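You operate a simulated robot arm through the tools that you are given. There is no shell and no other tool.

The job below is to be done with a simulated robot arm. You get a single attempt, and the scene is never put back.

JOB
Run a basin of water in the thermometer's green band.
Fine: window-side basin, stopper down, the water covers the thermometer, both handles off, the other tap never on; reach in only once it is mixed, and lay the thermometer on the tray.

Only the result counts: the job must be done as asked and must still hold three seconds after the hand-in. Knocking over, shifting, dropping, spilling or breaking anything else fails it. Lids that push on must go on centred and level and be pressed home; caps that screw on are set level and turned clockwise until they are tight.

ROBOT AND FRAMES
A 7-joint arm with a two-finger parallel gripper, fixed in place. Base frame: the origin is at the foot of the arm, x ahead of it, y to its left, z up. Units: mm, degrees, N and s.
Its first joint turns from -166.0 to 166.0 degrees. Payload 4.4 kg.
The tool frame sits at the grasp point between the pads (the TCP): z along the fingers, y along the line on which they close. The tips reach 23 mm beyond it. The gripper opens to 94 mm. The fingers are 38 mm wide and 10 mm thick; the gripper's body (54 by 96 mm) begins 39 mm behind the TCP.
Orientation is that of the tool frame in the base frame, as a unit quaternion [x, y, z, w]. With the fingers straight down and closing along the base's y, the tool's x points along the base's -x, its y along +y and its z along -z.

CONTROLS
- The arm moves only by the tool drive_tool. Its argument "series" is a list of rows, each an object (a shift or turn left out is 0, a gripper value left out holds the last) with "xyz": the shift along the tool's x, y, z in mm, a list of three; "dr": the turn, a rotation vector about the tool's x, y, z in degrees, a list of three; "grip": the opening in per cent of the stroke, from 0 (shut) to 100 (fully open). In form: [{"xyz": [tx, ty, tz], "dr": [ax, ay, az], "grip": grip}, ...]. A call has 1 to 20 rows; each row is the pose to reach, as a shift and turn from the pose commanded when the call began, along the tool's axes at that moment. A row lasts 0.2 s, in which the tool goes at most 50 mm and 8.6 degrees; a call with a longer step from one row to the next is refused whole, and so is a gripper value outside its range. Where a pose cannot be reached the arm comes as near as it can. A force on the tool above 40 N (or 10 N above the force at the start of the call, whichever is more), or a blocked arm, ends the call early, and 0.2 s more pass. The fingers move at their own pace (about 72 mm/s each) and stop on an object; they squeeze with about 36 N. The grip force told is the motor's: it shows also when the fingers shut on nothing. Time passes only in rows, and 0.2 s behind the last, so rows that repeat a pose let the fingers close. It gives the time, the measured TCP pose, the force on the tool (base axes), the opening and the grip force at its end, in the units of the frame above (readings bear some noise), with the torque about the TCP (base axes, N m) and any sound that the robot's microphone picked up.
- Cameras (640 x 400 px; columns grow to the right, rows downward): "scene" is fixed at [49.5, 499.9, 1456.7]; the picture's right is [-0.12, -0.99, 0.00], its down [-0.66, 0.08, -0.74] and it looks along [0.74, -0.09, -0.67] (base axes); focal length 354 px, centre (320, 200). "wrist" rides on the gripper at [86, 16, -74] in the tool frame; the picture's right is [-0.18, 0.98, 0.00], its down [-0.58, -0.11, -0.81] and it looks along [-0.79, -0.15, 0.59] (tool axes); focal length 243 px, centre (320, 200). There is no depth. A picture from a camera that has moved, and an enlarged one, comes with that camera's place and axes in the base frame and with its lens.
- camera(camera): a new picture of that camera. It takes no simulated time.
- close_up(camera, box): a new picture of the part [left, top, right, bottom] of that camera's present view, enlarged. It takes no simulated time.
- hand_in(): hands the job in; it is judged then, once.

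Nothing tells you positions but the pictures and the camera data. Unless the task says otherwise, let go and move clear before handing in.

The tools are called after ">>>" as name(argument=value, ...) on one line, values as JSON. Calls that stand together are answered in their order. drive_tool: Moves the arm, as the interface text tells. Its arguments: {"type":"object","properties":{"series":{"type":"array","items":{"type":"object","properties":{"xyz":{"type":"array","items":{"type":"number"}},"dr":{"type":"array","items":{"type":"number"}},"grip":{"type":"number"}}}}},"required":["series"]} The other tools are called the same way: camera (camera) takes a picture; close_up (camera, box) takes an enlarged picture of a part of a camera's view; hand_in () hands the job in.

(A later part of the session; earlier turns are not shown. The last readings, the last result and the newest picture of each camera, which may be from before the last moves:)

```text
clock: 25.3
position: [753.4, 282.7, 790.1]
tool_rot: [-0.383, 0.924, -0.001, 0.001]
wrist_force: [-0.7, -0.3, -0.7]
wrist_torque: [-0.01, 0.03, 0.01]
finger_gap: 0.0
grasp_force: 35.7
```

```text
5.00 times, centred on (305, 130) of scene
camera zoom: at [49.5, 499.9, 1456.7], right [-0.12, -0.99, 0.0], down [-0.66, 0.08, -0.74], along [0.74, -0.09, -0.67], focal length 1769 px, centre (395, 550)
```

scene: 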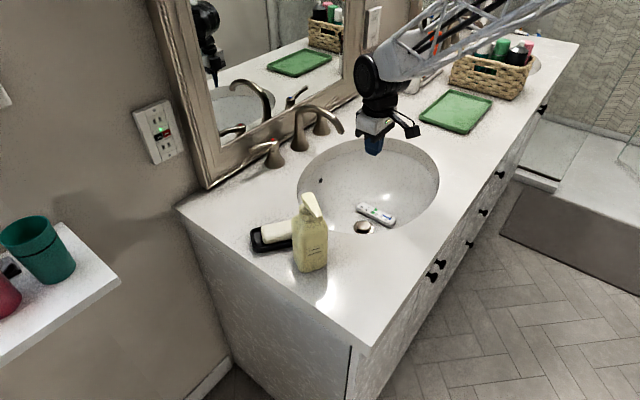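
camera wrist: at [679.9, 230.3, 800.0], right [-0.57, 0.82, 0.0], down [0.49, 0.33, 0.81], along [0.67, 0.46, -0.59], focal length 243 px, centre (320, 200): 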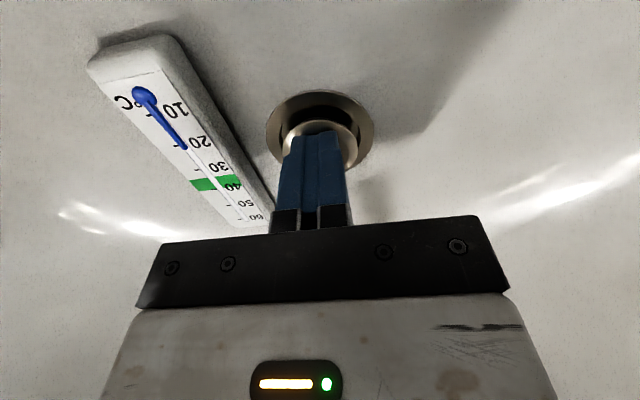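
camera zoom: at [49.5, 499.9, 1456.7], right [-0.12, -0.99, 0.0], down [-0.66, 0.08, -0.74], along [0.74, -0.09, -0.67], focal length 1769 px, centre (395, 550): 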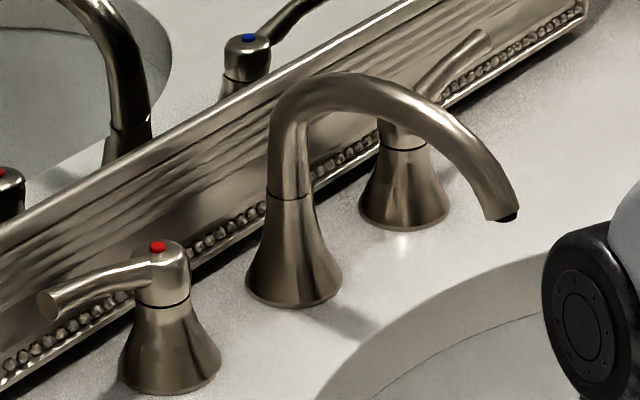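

The stopper is now stable about 3 mm lower than its raised state, so it is a push-push type and is latched down. Next I'll lift out of the basin and turn the tool to suit the cold handle, which is far out (r ≈ 1090), so I need to test reach with a tilted tool.

>>> drive_tool(series=[{"xyz": [0, 0, -48], "grip": 0}, {"xyz": [0, 0, -96], "grip": 0}, {"xyz": [0, 0, -144], "grip": 0}, {"xyz": [0, 0, -192], "grip": 0}, {"xyz": [0, 0, -240], "grip": 0}, {"xyz": [0, 0, -288], "grip": 0}, {"xyz": [0, 0, -330], "grip": 0}, {"xyz": [20, 0, -330], "dr": [0, 0, -8.5]}, {"xyz": [20, 0, -330], "dr": [0, 0, -17]}, {"xyz": [20, 0, -330], "dr": [0, 0, -25.5]}, {"xyz": [20, 0, -330], "dr": [0, 0, -34]}, {"xyz": [20, 0, -330], "dr": [0, 0, -42.5]}, {"xyz": [20, 0, -330], "dr": [0, 0, -51]}, {"xyz": [20, 0, -330], "dr": [0, 0, -59.5]}, {"xyz": [20, 0, -330], "dr": [0, 0, -68]}, {"xyz": [20, 0, -330], "dr": [0, 0, -76.5]}, {"xyz": [20, 0, -330], "dr": [0, 0, -85]}, {"xyz": [20, 0, -330], "dr": [0, 0, -90]}])

>>> close_up(camera="scene", box=[340, 200, 400, 240])

>>> camera(camera="scene")

>>> camera(camera="wrist")

```text
clock: 29.1
position: [739.3, 267.2, 1121.2]
tool_rot: [0.924, -0.381, 0.001, 0.0]
wrist_force: [-0.7, 0.3, -0.4]
wrist_torque: [0.0, -0.02, -0.03]
finger_gap: 0.0
grasp_force: 35.7
```

```text
10.00 times, centred on (370, 220) of scene
camera zoom: at [49.5, 499.9, 1456.7], right [-0.12, -0.99, 0.0], down [-0.66, 0.08, -0.74], along [0.74, -0.09, -0.67], focal length 3539 px, centre (-180, 0)
```

zoom: 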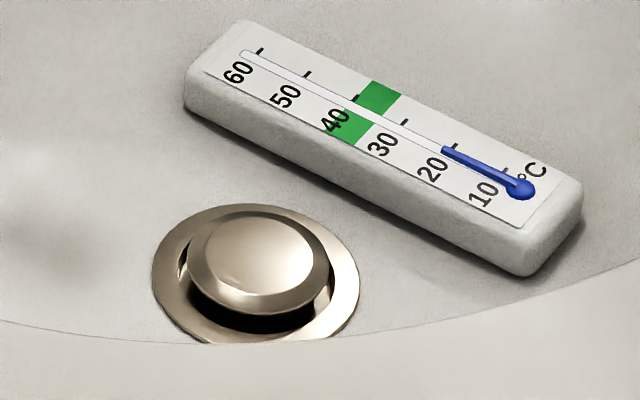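

```text
taken
```

scene: 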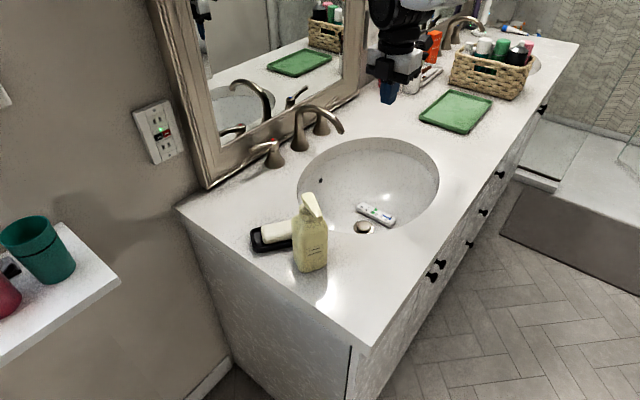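

```text
taken
camera wrist: at [789.1, 194.7, 1195.0], right [-0.82, -0.57, 0.0], down [-0.34, 0.49, 0.81], along [-0.46, 0.67, -0.59], focal length 243 px, centre (320, 200)
```

wrist: 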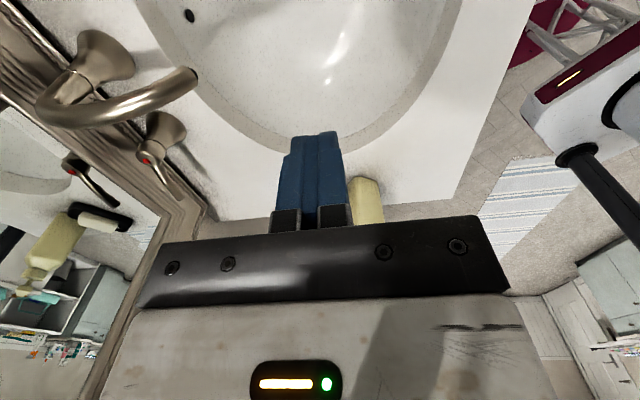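

The tool now has x pointing away from the spout and y toward the front. I'll tilt the fingers 40° outward toward the wall and then test reaching toward the cold lever.

>>> drive_tool(series=[{"dr": [8, 0, 0], "grip": 0}, {"dr": [16, 0, 0]}, {"dr": [24, 0, 0]}, {"dr": [32, 0, 0]}, {"dr": [40, 0, 0]}])

>>> camera(camera="scene")

>>> camera(camera="wrist")

```text
clock: 30.3
position: [739.7, 267.0, 1121.3]
tool_rot: [0.867, -0.36, 0.132, -0.317]
wrist_force: [0.5, 0.0, -0.1]
wrist_torque: [0.01, 0.01, 0.02]
finger_gap: 0.0
grasp_force: 35.9
```

```text
taken
```

scene: 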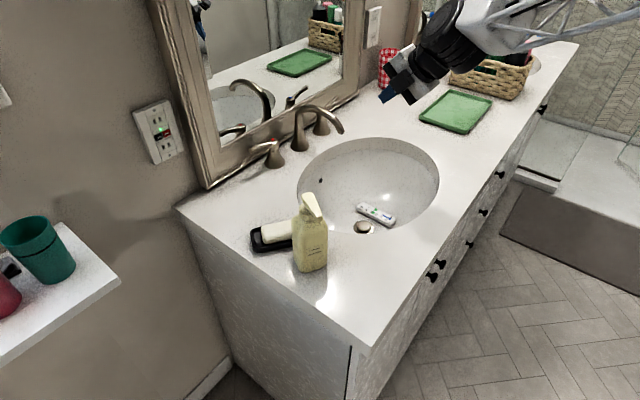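

```text
taken
camera wrist: at [757.8, 163.2, 1166.7], right [-0.66, -0.4, -0.63], down [-0.72, 0.1, 0.69], along [-0.21, 0.91, -0.36], focal length 243 px, centre (320, 200)
```

wrist: 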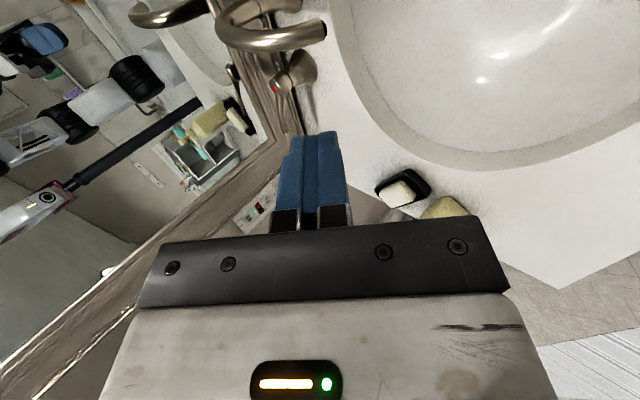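

Orientation is as planned. I'll test the reach by moving to a point about 100 mm above the cold lever.

>>> drive_tool(series=[{"xyz": [20, -20.5, 27], "grip": 30}, {"xyz": [40, -41, 54], "grip": 30}, {"xyz": [60, -61.7, 81.6], "grip": 30}, {"xyz": [80, -82, 109], "grip": 30}, {"xyz": [100, -102.7, 136], "grip": 30}, {"xyz": [120, -123, 163], "grip": 30}, {"xyz": [140, -144, 190], "grip": 30}, {"xyz": [159.8, -164.4, 217.6], "grip": 30}])

>>> camera(camera="scene")

>>> camera(camera="wrist")

```text
clock: 32.1
position: [1040.6, 340.8, 1062.5]
tool_rot: [0.868, -0.359, 0.132, -0.318]
wrist_force: [0.6, 0.1, 1.0]
wrist_torque: [0.01, -0.01, -0.03]
finger_gap: 28.0
grasp_force: 0.0
```

```text
taken
```

scene: 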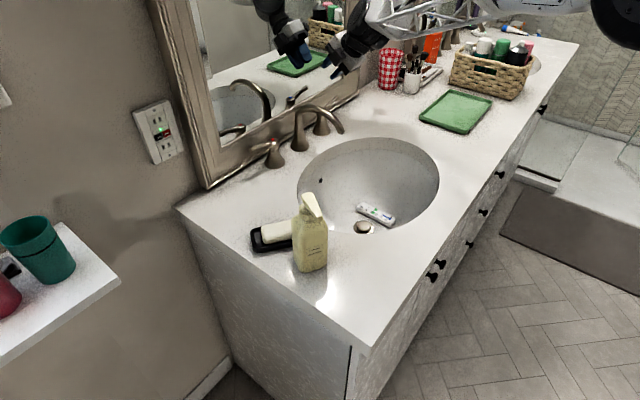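

```text
taken
camera wrist: at [1058.7, 238.5, 1107.8], right [-0.66, -0.4, -0.63], down [-0.72, 0.1, 0.69], along [-0.21, 0.91, -0.36], focal length 243 px, centre (320, 200)
```

wrist: 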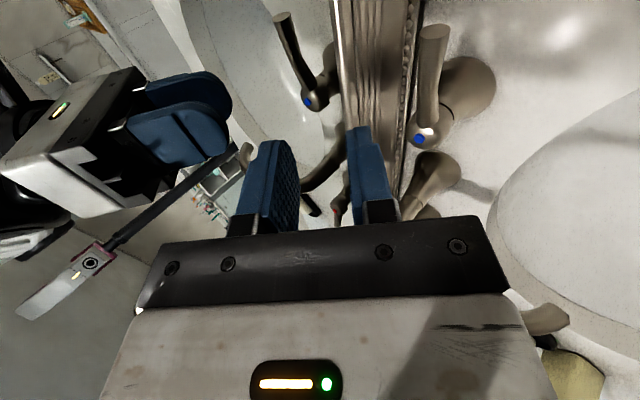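

The arm reaches the cold handle with a 40° tilt. The wrist view confirms the blue cap at (1000, 381, 953) and lever tip near (1057, 323, 962). I'll line up so the lever enters between the open fingers along the tool axis.

>>> drive_tool(series=[{"xyz": [-0.7, 22, 0.4], "grip": 40}, {"xyz": [-1.4, 45, 0.8], "grip": 40}, {"xyz": [-2, 67.8, 1.2], "grip": 40}])

>>> camera(camera="wrist")

>>> close_up(camera="scene", box=[260, 50, 420, 150])

```text
clock: 32.9
position: [1001.5, 306.6, 1017.0]
tool_rot: [0.868, -0.359, 0.132, -0.318]
wrist_force: [-0.1, -0.4, 0.1]
wrist_torque: [-0.03, 0.03, -0.04]
finger_gap: 37.5
grasp_force: 0.1
```

```text
taken
camera wrist: at [1021.0, 203.6, 1062.6], right [-0.66, -0.4, -0.63], down [-0.72, 0.1, 0.69], along [-0.21, 0.91, -0.36], focal length 243 px, centre (320, 200)
```

wrist: 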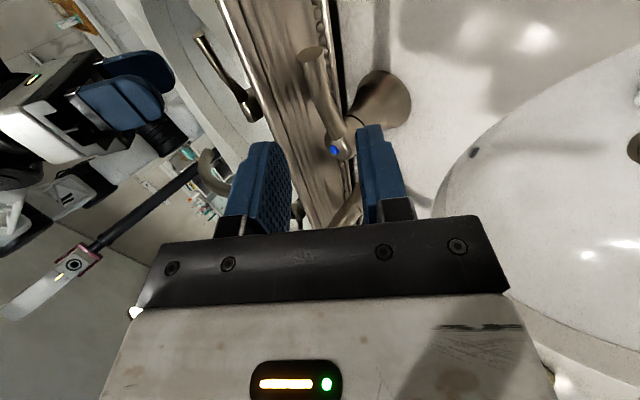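

```text
4.00 times, centred on (340, 100) of scene
camera zoom: at [49.5, 499.9, 1456.7], right [-0.12, -0.99, 0.0], down [-0.66, 0.08, -0.74], along [0.74, -0.09, -0.67], focal length 1416 px, centre (240, 600)
```

zoom: 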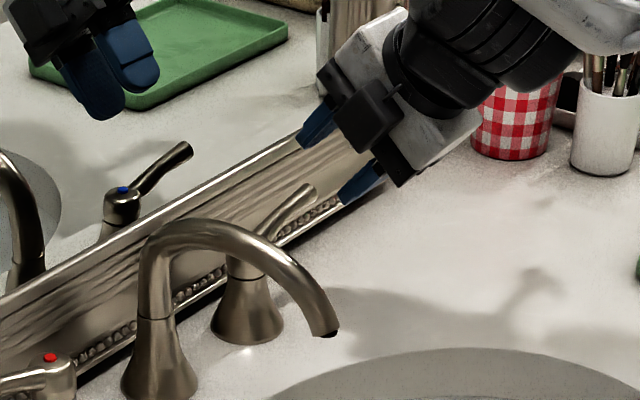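

The lever is centred between the fingers. I'll advance along the tool axis to straddle it.

>>> drive_tool(series=[{"xyz": [0, 0, 25], "grip": 40}, {"xyz": [0, 0, 50], "grip": 40}, {"xyz": [0, 0, 64], "grip": 40}, {"xyz": [0, 0, 72], "grip": 40}])

>>> camera(camera="wrist")

>>> close_up(camera="scene", box=[260, 50, 420, 150])

```text
clock: 33.9
position: [1035.0, 340.9, 960.9]
tool_rot: [0.868, -0.36, 0.131, -0.317]
wrist_force: [0.0, -0.6, -0.5]
wrist_torque: [-0.01, 0.0, -0.03]
finger_gap: 37.8
grasp_force: 0.0
```

```text
taken
camera wrist: at [1054.0, 236.5, 1006.8], right [-0.66, -0.4, -0.63], down [-0.72, 0.1, 0.69], along [-0.21, 0.91, -0.36], focal length 243 px, centre (320, 200)
```

wrist: 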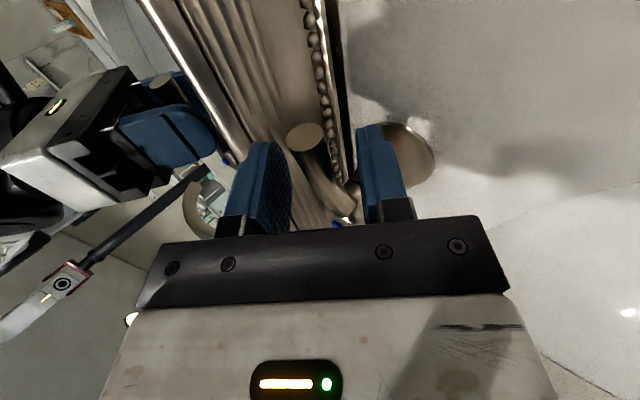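

```text
4.00 times, centred on (340, 100) of scene
camera zoom: at [49.5, 499.9, 1456.7], right [-0.12, -0.99, 0.0], down [-0.66, 0.08, -0.74], along [0.74, -0.09, -0.67], focal length 1416 px, centre (240, 600)
```

zoom: 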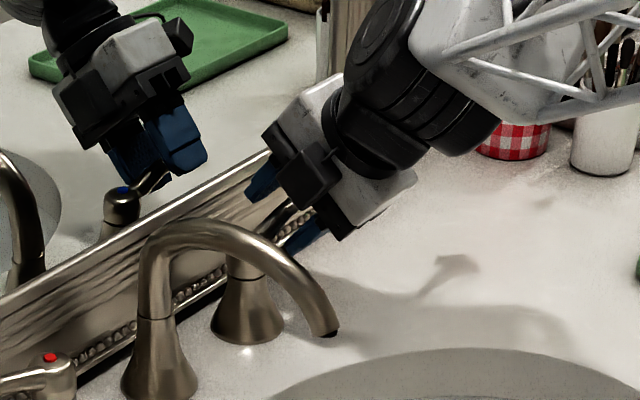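

The lever is between the fingers. I'll narrow the gap to reduce slack, then rotate the cold lever toward the front about its axis by about 24° and see what happens.

>>> drive_tool(series=[{"xyz": [0, 0, 0], "grip": 24}, {"xyz": [0, 0, 0], "grip": 24}])

>>> drive_tool(series=[{"xyz": [-0.5, 2.9, -2.4], "dr": [0, 2.6, 3.1], "grip": 24}, {"xyz": [-1.0, 5.7, -4.8], "dr": [0, 5.1, 6.1], "grip": 24}, {"xyz": [-2.0, 8.6, -7.2], "dr": [0, 7.7, 9.2], "grip": 24}, {"xyz": [-3.0, 11.4, -9.6], "dr": [0, 10.3, 12.3], "grip": 24}, {"xyz": [-4.6, 14.1, -11.8], "dr": [0, 12.9, 15.3], "grip": 24}, {"xyz": [-6.2, 16.7, -14.0], "dr": [0, 15.4, 18.4], "grip": 24}])

>>> camera(camera="wrist")

>>> camera(camera="scene")

```text
clock: 34.5
position: [1034.7, 341.7, 960.1]
tool_rot: [0.868, -0.359, 0.131, -0.317]
wrist_force: [-1.0, -2.8, -2.8]
wrist_torque: [-0.03, -0.02, 0.03]
finger_gap: 23.9
grasp_force: 1.8
```

```text
clock: 35.9
position: [1015.9, 329.7, 962.5]
tool_rot: [0.773, -0.532, 0.194, -0.284]
wrist_force: [0.7, -1.2, 0.6]
wrist_torque: [0.0, -0.07, -0.04]
finger_gap: 23.0
grasp_force: 0.2
```

```text
taken
camera wrist: at [990.8, 227.1, 1007.1], right [-0.77, -0.1, -0.63], down [-0.62, 0.39, 0.69], along [0.18, 0.92, -0.36], focal length 243 px, centre (320, 200)
```

wrist: 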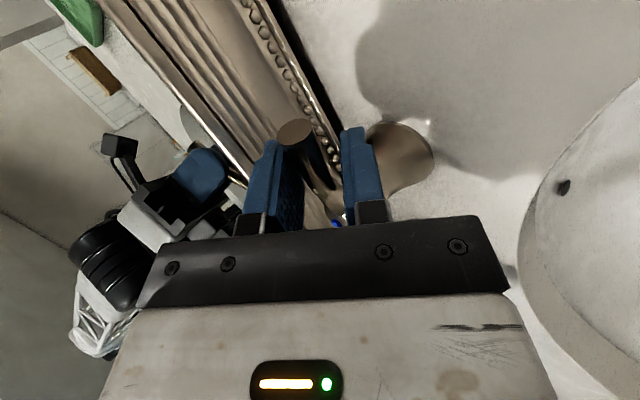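

```text
taken
```

scene: 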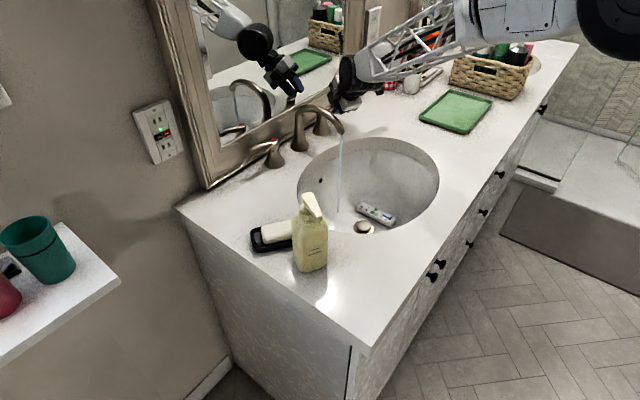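

Water is running from the spout with the cold lever about 20° open. I'll hold here and watch the level.

>>> drive_tool(series=[{"grip": 24}, {"grip": 24}, {"grip": 24}, {"grip": 24}, {"grip": 24}, {"grip": 24}, {"grip": 24}, {"grip": 24}, {"grip": 24}, {"grip": 24}])

>>> close_up(camera="scene", box=[290, 120, 450, 240])

```text
clock: 38.1
position: [1016.7, 329.2, 961.3]
tool_rot: [0.774, -0.532, 0.194, -0.283]
wrist_force: [-0.4, 0.2, 0.5]
wrist_torque: [0.0, 0.02, 0.03]
finger_gap: 22.8
grasp_force: 0.0
```

```text
3.33 times, centred on (370, 180) of scene
camera zoom: at [49.5, 499.9, 1456.7], right [-0.12, -0.99, 0.0], down [-0.66, 0.08, -0.74], along [0.74, -0.09, -0.67], focal length 1180 px, centre (153, 267)
```

zoom: 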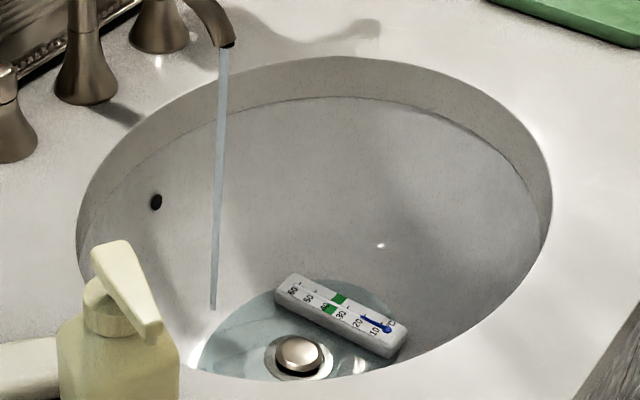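

The stopper seals and water is pooling. I'll keep it running and check again.

>>> drive_tool(series=[{"grip": 24}, {"grip": 24}, {"grip": 24}, {"grip": 24}, {"grip": 24}, {"grip": 24}, {"grip": 24}, {"grip": 24}, {"grip": 24}, {"grip": 24}, {"grip": 24}, {"grip": 24}, {"grip": 24}, {"grip": 24}, {"grip": 24}])

>>> close_up(camera="scene", box=[290, 120, 450, 240])

>>> close_up(camera="scene", box=[340, 190, 410, 240])

```text
clock: 41.3
position: [1015.8, 330.1, 961.7]
tool_rot: [0.774, -0.532, 0.194, -0.283]
wrist_force: [-0.6, -1.2, -0.6]
wrist_torque: [0.0, 0.0, -0.02]
finger_gap: 22.5
grasp_force: 0.1
```

```text
3.33 times, centred on (370, 180) of scene
camera zoom: at [49.5, 499.9, 1456.7], right [-0.12, -0.99, 0.0], down [-0.66, 0.08, -0.74], along [0.74, -0.09, -0.67], focal length 1180 px, centre (153, 267)
```

zoom: 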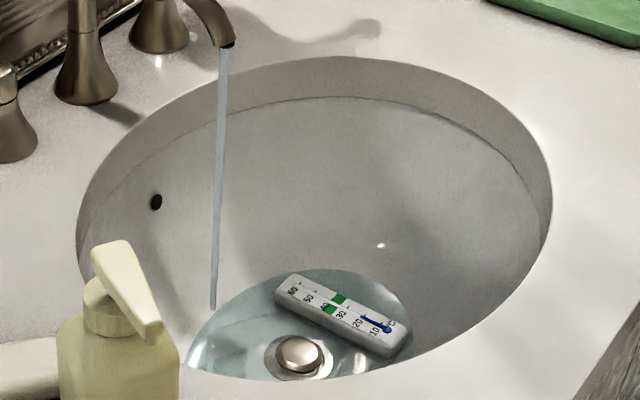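

```text
8.00 times, centred on (375, 215) of scene
camera zoom: at [49.5, 499.9, 1456.7], right [-0.12, -0.99, 0.0], down [-0.66, 0.08, -0.74], along [0.74, -0.09, -0.67], focal length 2831 px, centre (-120, 80)
```

zoom: 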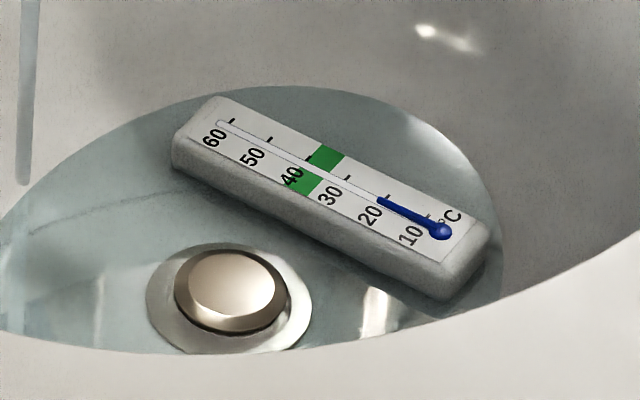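

The level is rising slowly and is nearly up around the thermometer. I'll let cold run about 8 s longer before closing it.

>>> drive_tool(series=[{"grip": 24}, {"grip": 24}, {"grip": 24}, {"grip": 24}, {"grip": 24}, {"grip": 24}, {"grip": 24}, {"grip": 24}, {"grip": 24}, {"grip": 24}, {"grip": 24}, {"grip": 24}, {"grip": 24}, {"grip": 24}, {"grip": 24}, {"grip": 24}, {"grip": 24}, {"grip": 24}, {"grip": 24}, {"grip": 24}])

>>> drive_tool(series=[{"grip": 24}, {"grip": 24}, {"grip": 24}, {"grip": 24}, {"grip": 24}, {"grip": 24}, {"grip": 24}, {"grip": 24}, {"grip": 24}, {"grip": 24}, {"grip": 24}, {"grip": 24}, {"grip": 24}, {"grip": 24}, {"grip": 24}, {"grip": 24}, {"grip": 24}, {"grip": 24}, {"grip": 24}, {"grip": 24}])

>>> close_up(camera="scene", box=[290, 120, 450, 240])

>>> close_up(camera="scene", box=[340, 190, 410, 240])

```text
clock: 45.5
position: [1015.4, 329.8, 961.6]
tool_rot: [0.774, -0.533, 0.194, -0.282]
wrist_force: [-0.6, -0.1, -1.0]
wrist_torque: [-0.02, 0.0, -0.01]
finger_gap: 22.8
grasp_force: 0.2
```

```text
clock: 49.7
position: [1016.3, 329.9, 962.3]
tool_rot: [0.774, -0.532, 0.195, -0.282]
wrist_force: [0.0, -0.3, 0.1]
wrist_torque: [-0.03, 0.0, -0.02]
finger_gap: 22.6
grasp_force: 0.1
```

```text
3.33 times, centred on (370, 180) of scene
camera zoom: at [49.5, 499.9, 1456.7], right [-0.12, -0.99, 0.0], down [-0.66, 0.08, -0.74], along [0.74, -0.09, -0.67], focal length 1180 px, centre (153, 267)
```

zoom: 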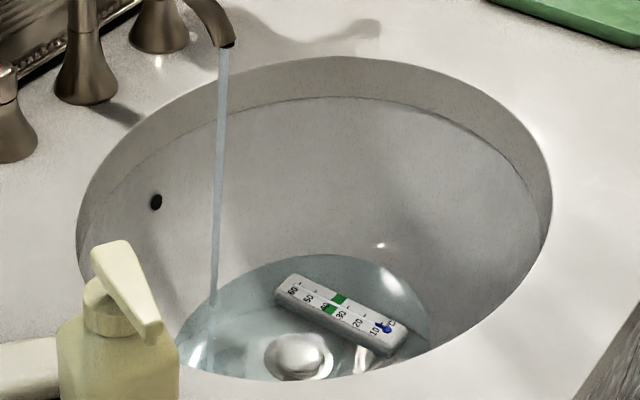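

```text
8.00 times, centred on (375, 215) of scene
camera zoom: at [49.5, 499.9, 1456.7], right [-0.12, -0.99, 0.0], down [-0.66, 0.08, -0.74], along [0.74, -0.09, -0.67], focal length 2831 px, centre (-120, 80)
```

zoom: 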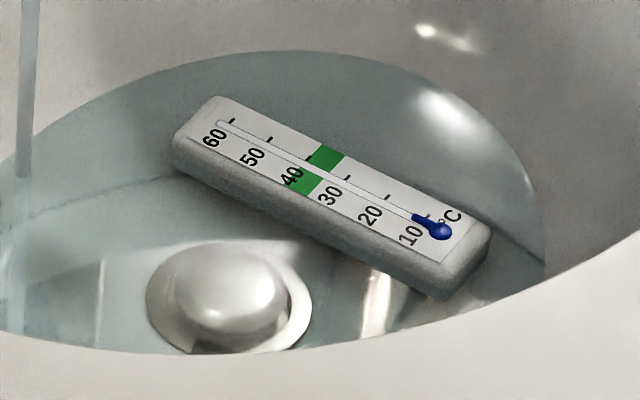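

The thermometer has dropped to about 12 °C, so that is roughly the cold supply. I'll run cold about 8 s more to build volume, then close it.

>>> drive_tool(series=[{"grip": 24}, {"grip": 24}, {"grip": 24}, {"grip": 24}, {"grip": 24}, {"grip": 24}, {"grip": 24}, {"grip": 24}, {"grip": 24}, {"grip": 24}, {"grip": 24}, {"grip": 24}, {"grip": 24}, {"grip": 24}, {"grip": 24}, {"grip": 24}, {"grip": 24}, {"grip": 24}, {"grip": 24}, {"grip": 24}])

>>> drive_tool(series=[{"grip": 24}, {"grip": 24}, {"grip": 24}, {"grip": 24}, {"grip": 24}, {"grip": 24}, {"grip": 24}, {"grip": 24}, {"grip": 24}, {"grip": 24}, {"grip": 24}, {"grip": 24}, {"grip": 24}, {"grip": 24}, {"grip": 24}, {"grip": 24}])

>>> close_up(camera="scene", box=[340, 190, 410, 240])

>>> camera(camera="wrist")

```text
clock: 53.9
position: [1015.9, 329.8, 961.9]
tool_rot: [0.774, -0.532, 0.194, -0.283]
wrist_force: [-0.6, 0.0, 0.1]
wrist_torque: [-0.01, 0.0, 0.0]
finger_gap: 22.5
grasp_force: 0.1
```

```text
clock: 57.3
position: [1015.1, 330.4, 961.7]
tool_rot: [0.774, -0.532, 0.195, -0.283]
wrist_force: [-0.5, 0.1, -0.4]
wrist_torque: [0.02, 0.01, 0.0]
finger_gap: 22.5
grasp_force: 0.0
```

```text
8.00 times, centred on (375, 215) of scene
camera zoom: at [49.5, 499.9, 1456.7], right [-0.12, -0.99, 0.0], down [-0.66, 0.08, -0.74], along [0.74, -0.09, -0.67], focal length 2831 px, centre (-120, 80)
```

zoom: 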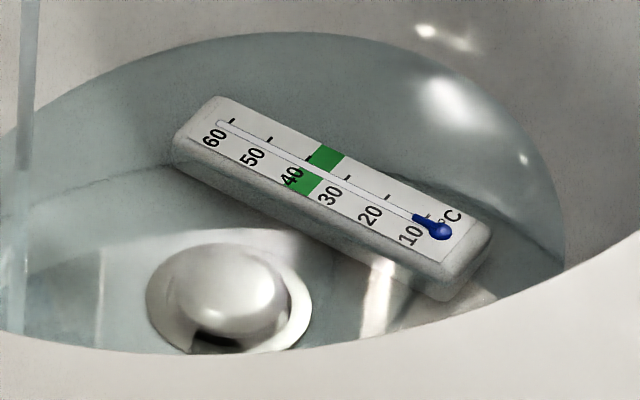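

```text
taken
camera wrist: at [990.9, 227.2, 1007.1], right [-0.77, -0.1, -0.63], down [-0.62, 0.39, 0.69], along [0.18, 0.92, -0.36], focal length 243 px, centre (320, 200)
```

wrist: 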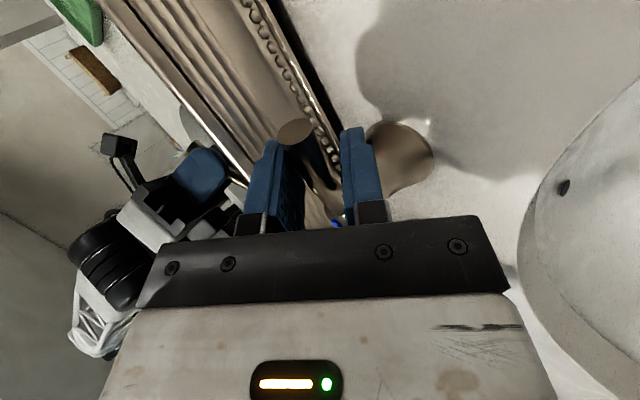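

Cold is slow at this opening; I estimate the depth at only about 20 mm. I'll let it run about 17 s more so the final mix covers the thermometer well.

>>> drive_tool(series=[{"grip": 24}, {"grip": 24}, {"grip": 24}, {"grip": 24}, {"grip": 24}, {"grip": 24}, {"grip": 24}, {"grip": 24}, {"grip": 24}, {"grip": 24}, {"grip": 24}, {"grip": 24}, {"grip": 24}, {"grip": 24}, {"grip": 24}, {"grip": 24}, {"grip": 24}, {"grip": 24}, {"grip": 24}, {"grip": 24}])

>>> drive_tool(series=[{"grip": 24}, {"grip": 24}, {"grip": 24}, {"grip": 24}, {"grip": 24}, {"grip": 24}, {"grip": 24}, {"grip": 24}, {"grip": 24}, {"grip": 24}, {"grip": 24}, {"grip": 24}, {"grip": 24}, {"grip": 24}, {"grip": 24}, {"grip": 24}, {"grip": 24}, {"grip": 24}, {"grip": 24}, {"grip": 24}])

>>> drive_tool(series=[{"grip": 24}, {"grip": 24}, {"grip": 24}, {"grip": 24}, {"grip": 24}, {"grip": 24}, {"grip": 24}, {"grip": 24}, {"grip": 24}, {"grip": 24}, {"grip": 24}, {"grip": 24}, {"grip": 24}, {"grip": 24}, {"grip": 24}, {"grip": 24}, {"grip": 24}, {"grip": 24}, {"grip": 24}, {"grip": 24}])

>>> drive_tool(series=[{"grip": 24}, {"grip": 24}, {"grip": 24}, {"grip": 24}, {"grip": 24}, {"grip": 24}, {"grip": 24}, {"grip": 24}, {"grip": 24}, {"grip": 24}, {"grip": 24}, {"grip": 24}, {"grip": 24}, {"grip": 24}, {"grip": 24}, {"grip": 24}, {"grip": 24}, {"grip": 24}, {"grip": 24}, {"grip": 24}])

>>> close_up(camera="scene", box=[340, 190, 410, 240])

>>> close_up(camera="scene", box=[290, 120, 450, 240])

```text
clock: 61.5
position: [1015.9, 331.0, 961.5]
tool_rot: [0.774, -0.532, 0.194, -0.283]
wrist_force: [0.1, -0.4, 0.1]
wrist_torque: [0.02, 0.0, -0.05]
finger_gap: 22.4
grasp_force: 0.1
```

```text
clock: 65.7
position: [1015.4, 329.9, 961.5]
tool_rot: [0.774, -0.532, 0.194, -0.283]
wrist_force: [0.0, 0.1, -0.3]
wrist_torque: [0.02, 0.02, -0.05]
finger_gap: 22.7
grasp_force: 0.0
```

```text
clock: 69.9
position: [1015.8, 330.3, 961.6]
tool_rot: [0.775, -0.531, 0.195, -0.282]
wrist_force: [-0.8, 0.4, -0.6]
wrist_torque: [-0.01, -0.01, -0.01]
finger_gap: 22.5
grasp_force: 0.0
```

```text
clock: 74.1
position: [1016.3, 329.0, 962.1]
tool_rot: [0.775, -0.532, 0.194, -0.282]
wrist_force: [-0.3, 0.2, 0.3]
wrist_torque: [-0.04, -0.01, 0.0]
finger_gap: 22.6
grasp_force: 0.1
```

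```text
8.00 times, centred on (375, 215) of scene
camera zoom: at [49.5, 499.9, 1456.7], right [-0.12, -0.99, 0.0], down [-0.66, 0.08, -0.74], along [0.74, -0.09, -0.67], focal length 2831 px, centre (-120, 80)
```

zoom: 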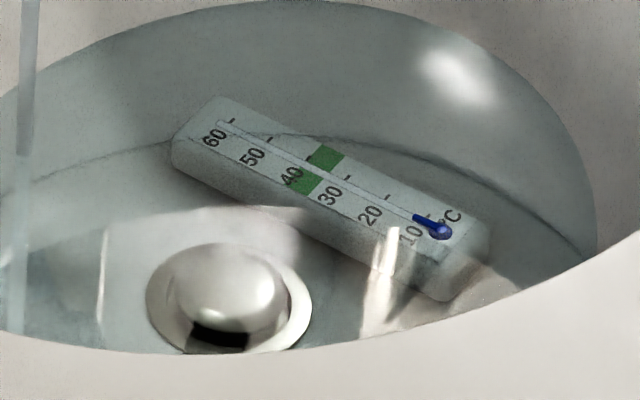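

```text
3.33 times, centred on (370, 180) of scene
camera zoom: at [49.5, 499.9, 1456.7], right [-0.12, -0.99, 0.0], down [-0.66, 0.08, -0.74], along [0.74, -0.09, -0.67], focal length 1180 px, centre (153, 267)
```

zoom: 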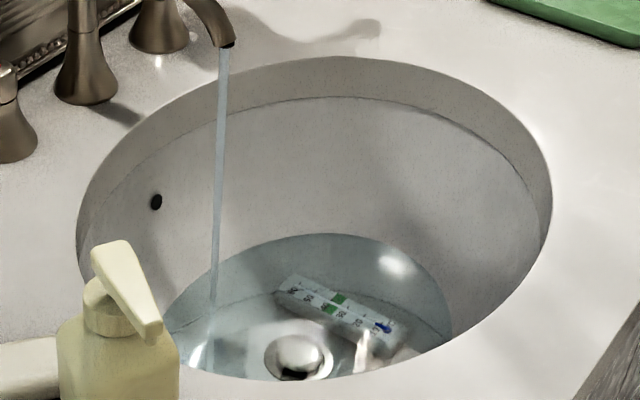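

The thermometer is now submerged and reads about 12 °C. I'll swing the cold lever back to closed.

>>> drive_tool(series=[{"xyz": [0, -2.9, 2.5], "dr": [0, -2.6, -3.1], "grip": 24}, {"xyz": [0, -5.8, 4.9], "dr": [0, -5.1, -6.1], "grip": 24}, {"xyz": [-0.5, -8.7, 7.4], "dr": [0, -7.7, -9.2], "grip": 24}, {"xyz": [-1.1, -11.7, 9.8], "dr": [0, -10.3, -12.3], "grip": 24}, {"xyz": [-2.2, -14.4, 12.1], "dr": [0, -12.9, -15.3], "grip": 24}, {"xyz": [-3.3, -17.2, 14.4], "dr": [0, -15.4, -18.4], "grip": 24}, {"xyz": [-4.7, -19.9, 16.7], "dr": [0, -18.0, -21.4], "grip": 24}, {"xyz": [-4.7, -19.9, 16.7], "dr": [0, -18.0, -21.4], "grip": 24}])

>>> camera(camera="wrist")

>>> camera(camera="scene")

```text
clock: 75.9
position: [1038.3, 342.8, 961.4]
tool_rot: [0.88, -0.329, 0.12, -0.321]
wrist_force: [-3.8, -6.8, -6.9]
wrist_torque: [-0.13, -0.09, 0.15]
finger_gap: 27.4
grasp_force: 5.7
```

```text
taken
camera wrist: at [1064.5, 240.6, 1005.8], right [-0.63, -0.45, -0.63], down [-0.72, 0.05, 0.69], along [-0.27, 0.89, -0.36], focal length 243 px, centre (320, 200)
```

wrist: 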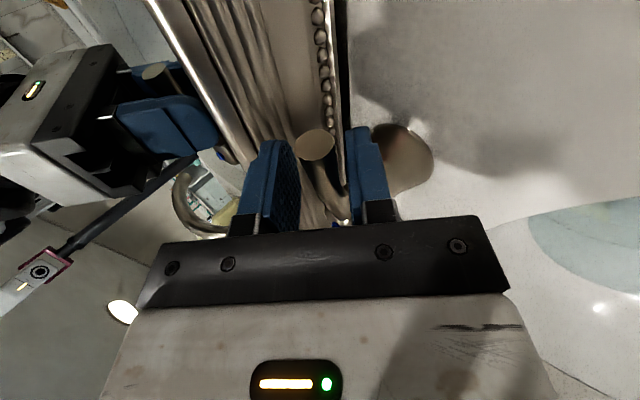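

```text
taken
```

scene: 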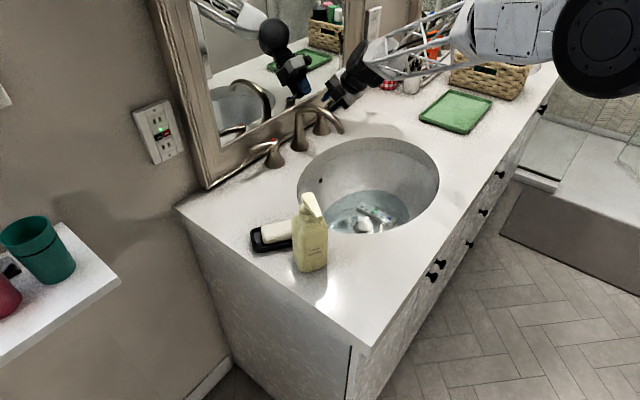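

The stream has stopped and the lever rests against its off stop. I'll open the fingers slightly and back straight out along the tool axis.

>>> drive_tool(series=[{"xyz": [0, 0, 0], "grip": 42}, {"xyz": [0, 0, -2], "grip": 42}, {"xyz": [0, 0, -40], "grip": 42}, {"xyz": [0, 0, -85], "grip": 42}])

>>> camera(camera="wrist")

>>> close_up(camera="scene", box=[250, 80, 410, 180])

```text
clock: 76.9
position: [1001.4, 302.6, 1024.6]
tool_rot: [0.88, -0.329, 0.12, -0.321]
wrist_force: [0.0, 0.4, -1.4]
wrist_torque: [0.05, -0.06, 0.01]
finger_gap: 39.5
grasp_force: 0.1
```

```text
taken
camera wrist: at [1027.7, 200.0, 1070.7], right [-0.63, -0.45, -0.63], down [-0.72, 0.05, 0.69], along [-0.27, 0.89, -0.36], focal length 243 px, centre (320, 200)
```

wrist: 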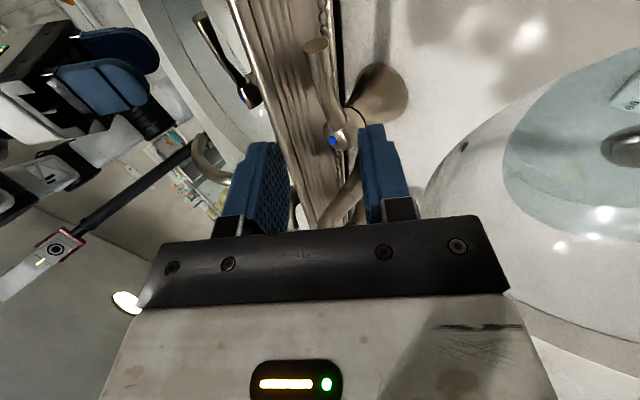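

```text
4.00 times, centred on (330, 130) of scene
camera zoom: at [49.5, 499.9, 1456.7], right [-0.12, -0.99, 0.0], down [-0.66, 0.08, -0.74], along [0.74, -0.09, -0.67], focal length 1416 px, centre (280, 480)
```

zoom: 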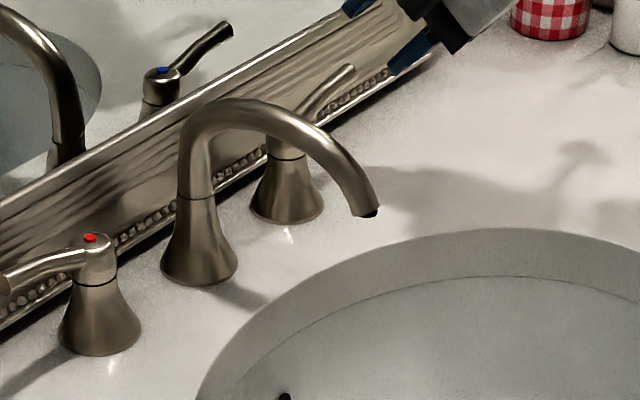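

Cold is off with no drip. Now for the hot lever I'll go up and over, rotating the gripper half a turn so the camera sits on the outer side, away from the spout.

>>> drive_tool(series=[{"xyz": [0, -32, -38], "grip": 42}, {"xyz": [0, -64, -76.6], "grip": 42}, {"xyz": [-36, -58, -85], "dr": [0, 0, 8.5]}, {"xyz": [-72, -52.5, -93], "dr": [0, 0, 17]}, {"xyz": [-108, -46.6, -101], "dr": [0, 0, 25.5]}, {"xyz": [-144, -40.8, -109.5], "dr": [0, 0, 34]}, {"xyz": [-179, -35, -117.7], "dr": [0, 0, 42.5]}, {"xyz": [-215.3, -29, -125.8], "dr": [0, 0, 51]}, {"xyz": [-215.3, -29, -125.8], "dr": [0, 0, 59.5]}, {"xyz": [-215.3, -29, -125.8], "dr": [0, 0, 68]}, {"xyz": [-215.3, -29, -125.8], "dr": [0, 0, 76.5]}, {"xyz": [-215.3, -29, -125.8], "dr": [0, 0, 85]}, {"xyz": [-215.3, -29, -125.8], "dr": [0, 0, 93.5]}, {"xyz": [-215.3, -29, -125.8], "dr": [0, 0, 102]}, {"xyz": [-215.3, -29, -125.8], "dr": [0, 0, 110.5]}, {"xyz": [-215.3, -29, -125.8], "dr": [0, 0, 119]}, {"xyz": [-215.3, -29, -125.8], "dr": [0, 0, 127.5]}, {"xyz": [-215.3, -29, -125.8], "dr": [0, 0, 136]}, {"xyz": [-215.3, -29, -125.8], "dr": [0, 0, 144.5]}, {"xyz": [-215.3, -29, -125.8], "dr": [0, 0, 153]}])

>>> camera(camera="scene")

```text
refused: row 2 steps farther than a row can; nothing moved
```

```text
taken
```

scene: 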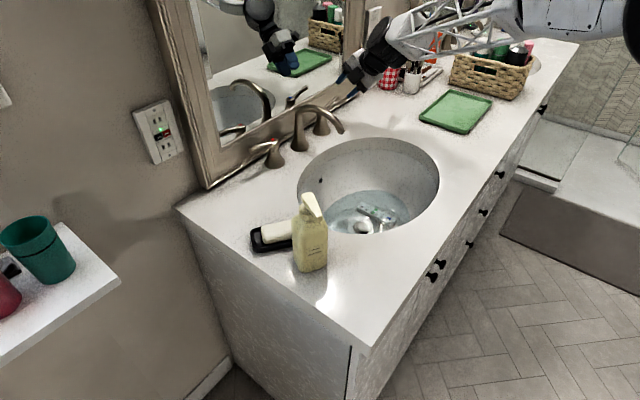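

The step was just over 50 mm, so I'll shorten the rise and resend.

>>> drive_tool(series=[{"xyz": [0, -30, -36], "grip": 42}, {"xyz": [0, -60, -72], "grip": 42}, {"xyz": [-36, -55, -81], "dr": [0, 0, 8.5]}, {"xyz": [-72, -50, -90], "dr": [0, 0, 17]}, {"xyz": [-108, -45, -99], "dr": [0, 0, 25.5]}, {"xyz": [-144, -40, -108], "dr": [0, 0, 34]}, {"xyz": [-179, -35, -117], "dr": [0, 0, 42.5]}, {"xyz": [-215.3, -29, -125.8], "dr": [0, 0, 51]}, {"xyz": [-215.3, -29, -125.8], "dr": [0, 0, 59.5]}, {"xyz": [-215.3, -29, -125.8], "dr": [0, 0, 68]}, {"xyz": [-215.3, -29, -125.8], "dr": [0, 0, 76.5]}, {"xyz": [-215.3, -29, -125.8], "dr": [0, 0, 85]}, {"xyz": [-215.3, -29, -125.8], "dr": [0, 0, 93.5]}, {"xyz": [-215.3, -29, -125.8], "dr": [0, 0, 102]}, {"xyz": [-215.3, -29, -125.8], "dr": [0, 0, 110.5]}, {"xyz": [-215.3, -29, -125.8], "dr": [0, 0, 119]}, {"xyz": [-215.3, -29, -125.8], "dr": [0, 0, 127.5]}, {"xyz": [-215.3, -29, -125.8], "dr": [0, 0, 136]}, {"xyz": [-215.3, -29, -125.8], "dr": [0, 0, 144.5]}, {"xyz": [-215.3, -29, -125.8], "dr": [0, 0, 153]}])

>>> camera(camera="scene")

>>> camera(camera="wrist")

```text
clock: 81.1
position: [801.5, 398.8, 1140.7]
tool_rot: [0.115, 0.932, 0.285, 0.192]
wrist_force: [-0.6, 0.4, 0.5]
wrist_torque: [-0.01, -0.01, 0.01]
finger_gap: 39.4
grasp_force: 0.1
```

```text
taken
```

scene: 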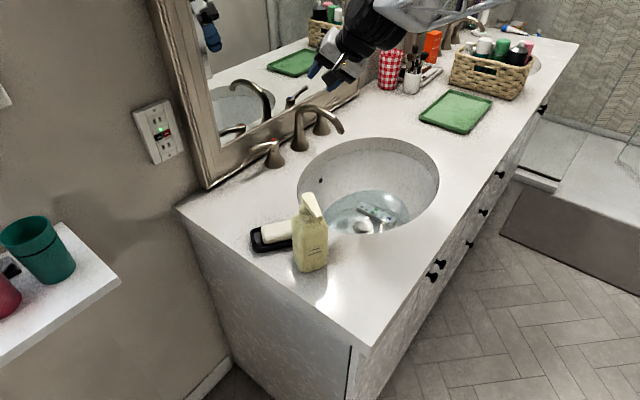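

```text
taken
camera wrist: at [693.8, 403.5, 1181.0], right [0.27, 0.74, 0.62], down [0.17, -0.67, 0.72], along [0.95, -0.09, -0.31], focal length 243 px, centre (320, 200)
```

wrist: 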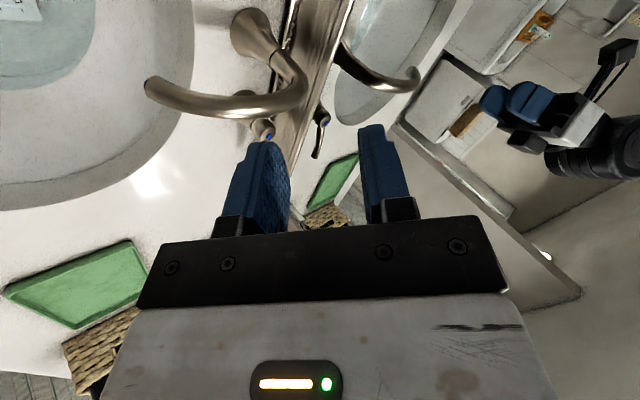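

I'm over the middle with a 40° tilt. I'll finish the rotation so the tool is square to the hot lever.

>>> drive_tool(series=[{"dr": [0, 0, 8], "grip": 42}, {"dr": [0, 0, 16], "grip": 42}, {"dr": [0, -1.3, 24], "grip": 42}, {"dr": [0, -2.5, 30], "grip": 42}, {"dr": [0, -2.5, 30], "grip": 42}])

>>> camera(camera="wrist")

```text
clock: 82.3
position: [802.1, 398.6, 1140.8]
tool_rot: [0.359, 0.866, 0.321, 0.132]
wrist_force: [0.1, 0.1, 0.1]
wrist_torque: [0.03, 0.0, 0.0]
finger_gap: 39.7
grasp_force: 0.0
```

```text
taken
camera wrist: at [714.5, 433.6, 1207.3], right [0.66, 0.4, 0.64], down [-0.02, -0.84, 0.54], along [0.75, -0.36, -0.55], focal length 243 px, centre (320, 200)
```

wrist: 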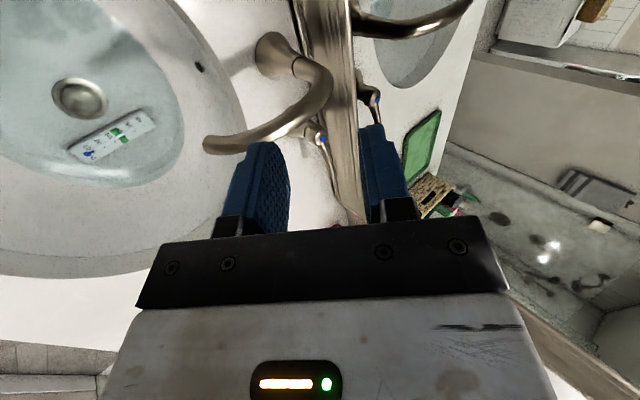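

The tool axes are square to the wall. I'll move to the pre-approach point above and in front of the hot lever.

>>> drive_tool(series=[{"xyz": [27, -5, 35], "grip": 42}, {"xyz": [54, -10, 70], "grip": 42}, {"xyz": [82, -16, 105], "grip": 42}, {"xyz": [109, -20.9, 139.2], "grip": 42}])

>>> camera(camera="wrist")

>>> camera(camera="scene")

```text
clock: 83.3
position: [778.3, 527.6, 1023.6]
tool_rot: [0.358, 0.866, 0.323, 0.133]
wrist_force: [0.3, 1.1, 0.2]
wrist_torque: [-0.03, 0.03, -0.02]
finger_gap: 39.7
grasp_force: 0.1
```

```text
taken
camera wrist: at [689.8, 562.9, 1089.5], right [0.66, 0.4, 0.64], down [-0.02, -0.84, 0.54], along [0.75, -0.36, -0.55], focal length 243 px, centre (320, 200)
```

wrist: 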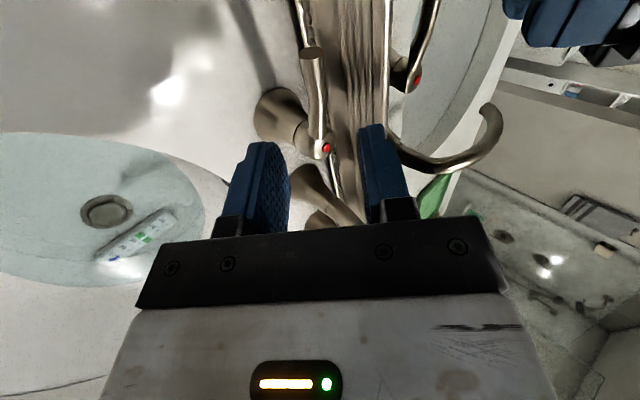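

```text
taken
```

scene: 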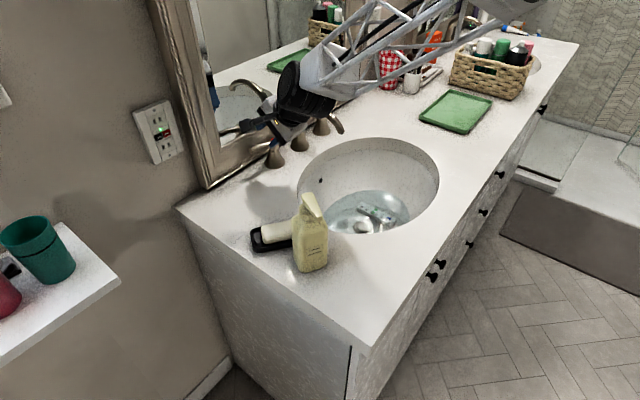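

The hot lever is centred between the fingers, and the thermometer is visible in both cameras. I'll advance to straddle the lever.

>>> drive_tool(series=[{"xyz": [0, 0, 30], "grip": 42}, {"xyz": [0, 0, 58], "grip": 42}, {"xyz": [0, 0, 70], "grip": 42}, {"xyz": [0, 0, 79], "grip": 42}, {"xyz": [0, 0, 79], "grip": 24}, {"xyz": [0, 0, 79], "grip": 24}])

>>> camera(camera="wrist")

>>> close_up(camera="scene", box=[220, 90, 380, 190])

```text
clock: 84.7
position: [813.1, 565.3, 961.9]
tool_rot: [0.358, 0.867, 0.321, 0.132]
wrist_force: [-6.8, -4.9, -6.7]
wrist_torque: [0.12, 0.21, -0.12]
finger_gap: 26.8
grasp_force: 5.1
```

```text
taken
camera wrist: at [726.3, 600.3, 1028.0], right [0.66, 0.4, 0.64], down [-0.02, -0.84, 0.54], along [0.75, -0.36, -0.55], focal length 243 px, centre (320, 200)
```

wrist: 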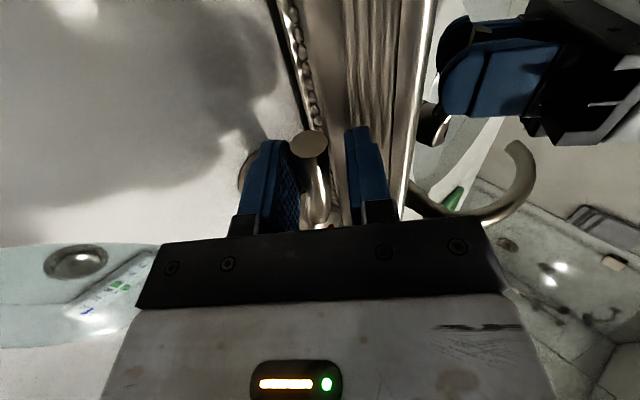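

```text
4.00 times, centred on (300, 140) of scene
camera zoom: at [49.5, 499.9, 1456.7], right [-0.12, -0.99, 0.0], down [-0.66, 0.08, -0.74], along [0.74, -0.09, -0.67], focal length 1416 px, centre (400, 440)
```

zoom: 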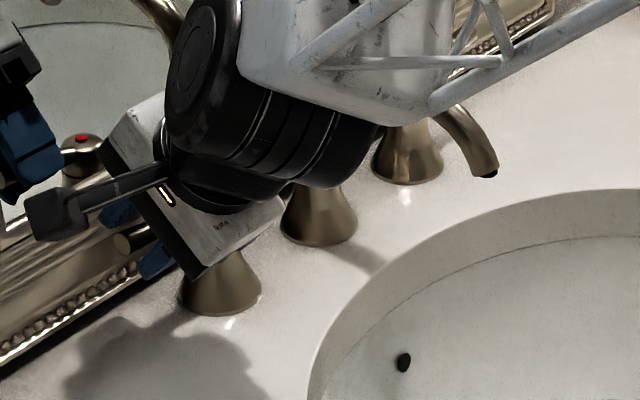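

The front finger is just touching the lever, as the lever sits a bit lower than the TCP. I'll drop a few millimetres and swing the hot lever about 28° toward the front.

>>> drive_tool(series=[{"xyz": [0, -4.6, 5.3], "grip": 24}, {"xyz": [-0.4, -7.5, 2.7], "dr": [0, 2.6, -3.0], "grip": 24}, {"xyz": [-0.85, -10.5, 0.2], "dr": [0, 5.2, -6.1], "grip": 24}, {"xyz": [-1.8, -13.4, -2.2], "dr": [0, 7.8, -9.1], "grip": 24}, {"xyz": [-2.7, -16.3, -4.7], "dr": [0, 10.4, -12.1], "grip": 24}, {"xyz": [-4.2, -19, -7.0], "dr": [0, 13, -15.2], "grip": 24}, {"xyz": [-5.7, -21.8, -9.4], "dr": [0, 15.6, -18.2], "grip": 24}, {"xyz": [-7.6, -24.4, -11.6], "dr": [0, 18.2, -21.2], "grip": 24}, {"xyz": [-9.5, -26.9, -13.8], "dr": [0, 20.8, -24.3], "grip": 24}])

>>> camera(camera="scene")

>>> camera(camera="wrist")

```text
clock: 86.7
position: [798.0, 538.0, 955.0]
tool_rot: [0.105, 0.931, 0.347, 0.039]
wrist_force: [0.5, 1.3, 1.1]
wrist_torque: [0.01, -0.02, 0.03]
finger_gap: 23.0
grasp_force: 1.2
```

```text
taken
```

scene: 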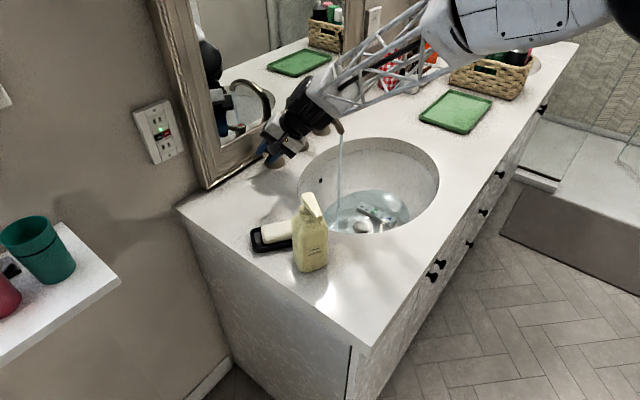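

```text
taken
camera wrist: at [706.5, 521.8, 1021.4], right [0.34, 0.69, 0.64], down [0.43, -0.72, 0.54], along [0.83, 0.09, -0.55], focal length 243 px, centre (320, 200)
```

wrist: 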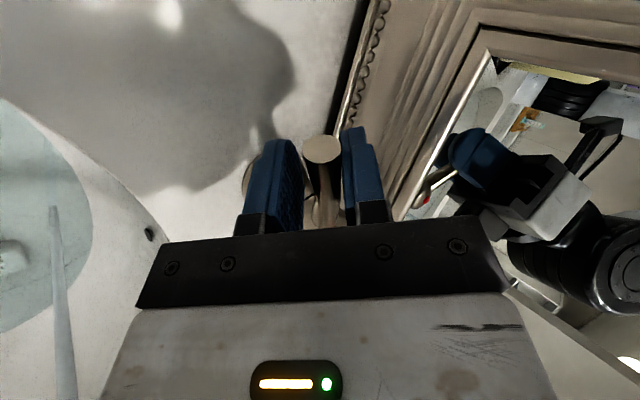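

Hot water is flowing. I'll hold and watch the thermometer.

>>> drive_tool(series=[{"grip": 24}, {"grip": 24}, {"grip": 24}, {"grip": 24}, {"grip": 24}, {"grip": 24}, {"grip": 24}, {"grip": 24}, {"grip": 24}, {"grip": 24}, {"grip": 24}, {"grip": 24}, {"grip": 24}, {"grip": 24}, {"grip": 24}, {"grip": 24}, {"grip": 24}, {"grip": 24}, {"grip": 24}])

>>> close_up(camera="scene", box=[340, 190, 410, 240])

```text
clock: 90.7
position: [799.2, 537.5, 955.8]
tool_rot: [0.105, 0.932, 0.346, 0.039]
wrist_force: [-0.4, -0.7, 0.2]
wrist_torque: [0.0, 0.02, -0.02]
finger_gap: 22.6
grasp_force: 0.1
```

```text
8.00 times, centred on (375, 215) of scene
camera zoom: at [49.5, 499.9, 1456.7], right [-0.12, -0.99, 0.0], down [-0.66, 0.08, -0.74], along [0.74, -0.09, -0.67], focal length 2831 px, centre (-120, 80)
```

zoom: 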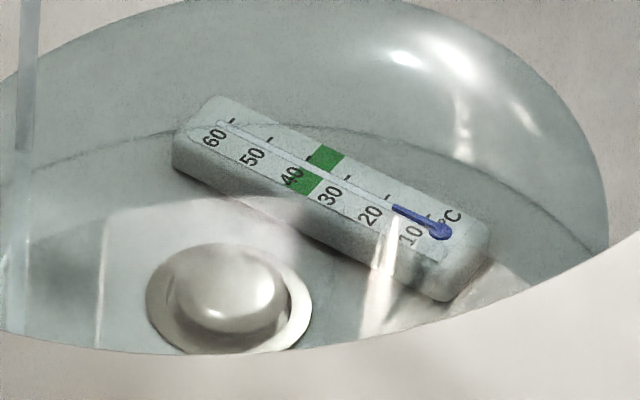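

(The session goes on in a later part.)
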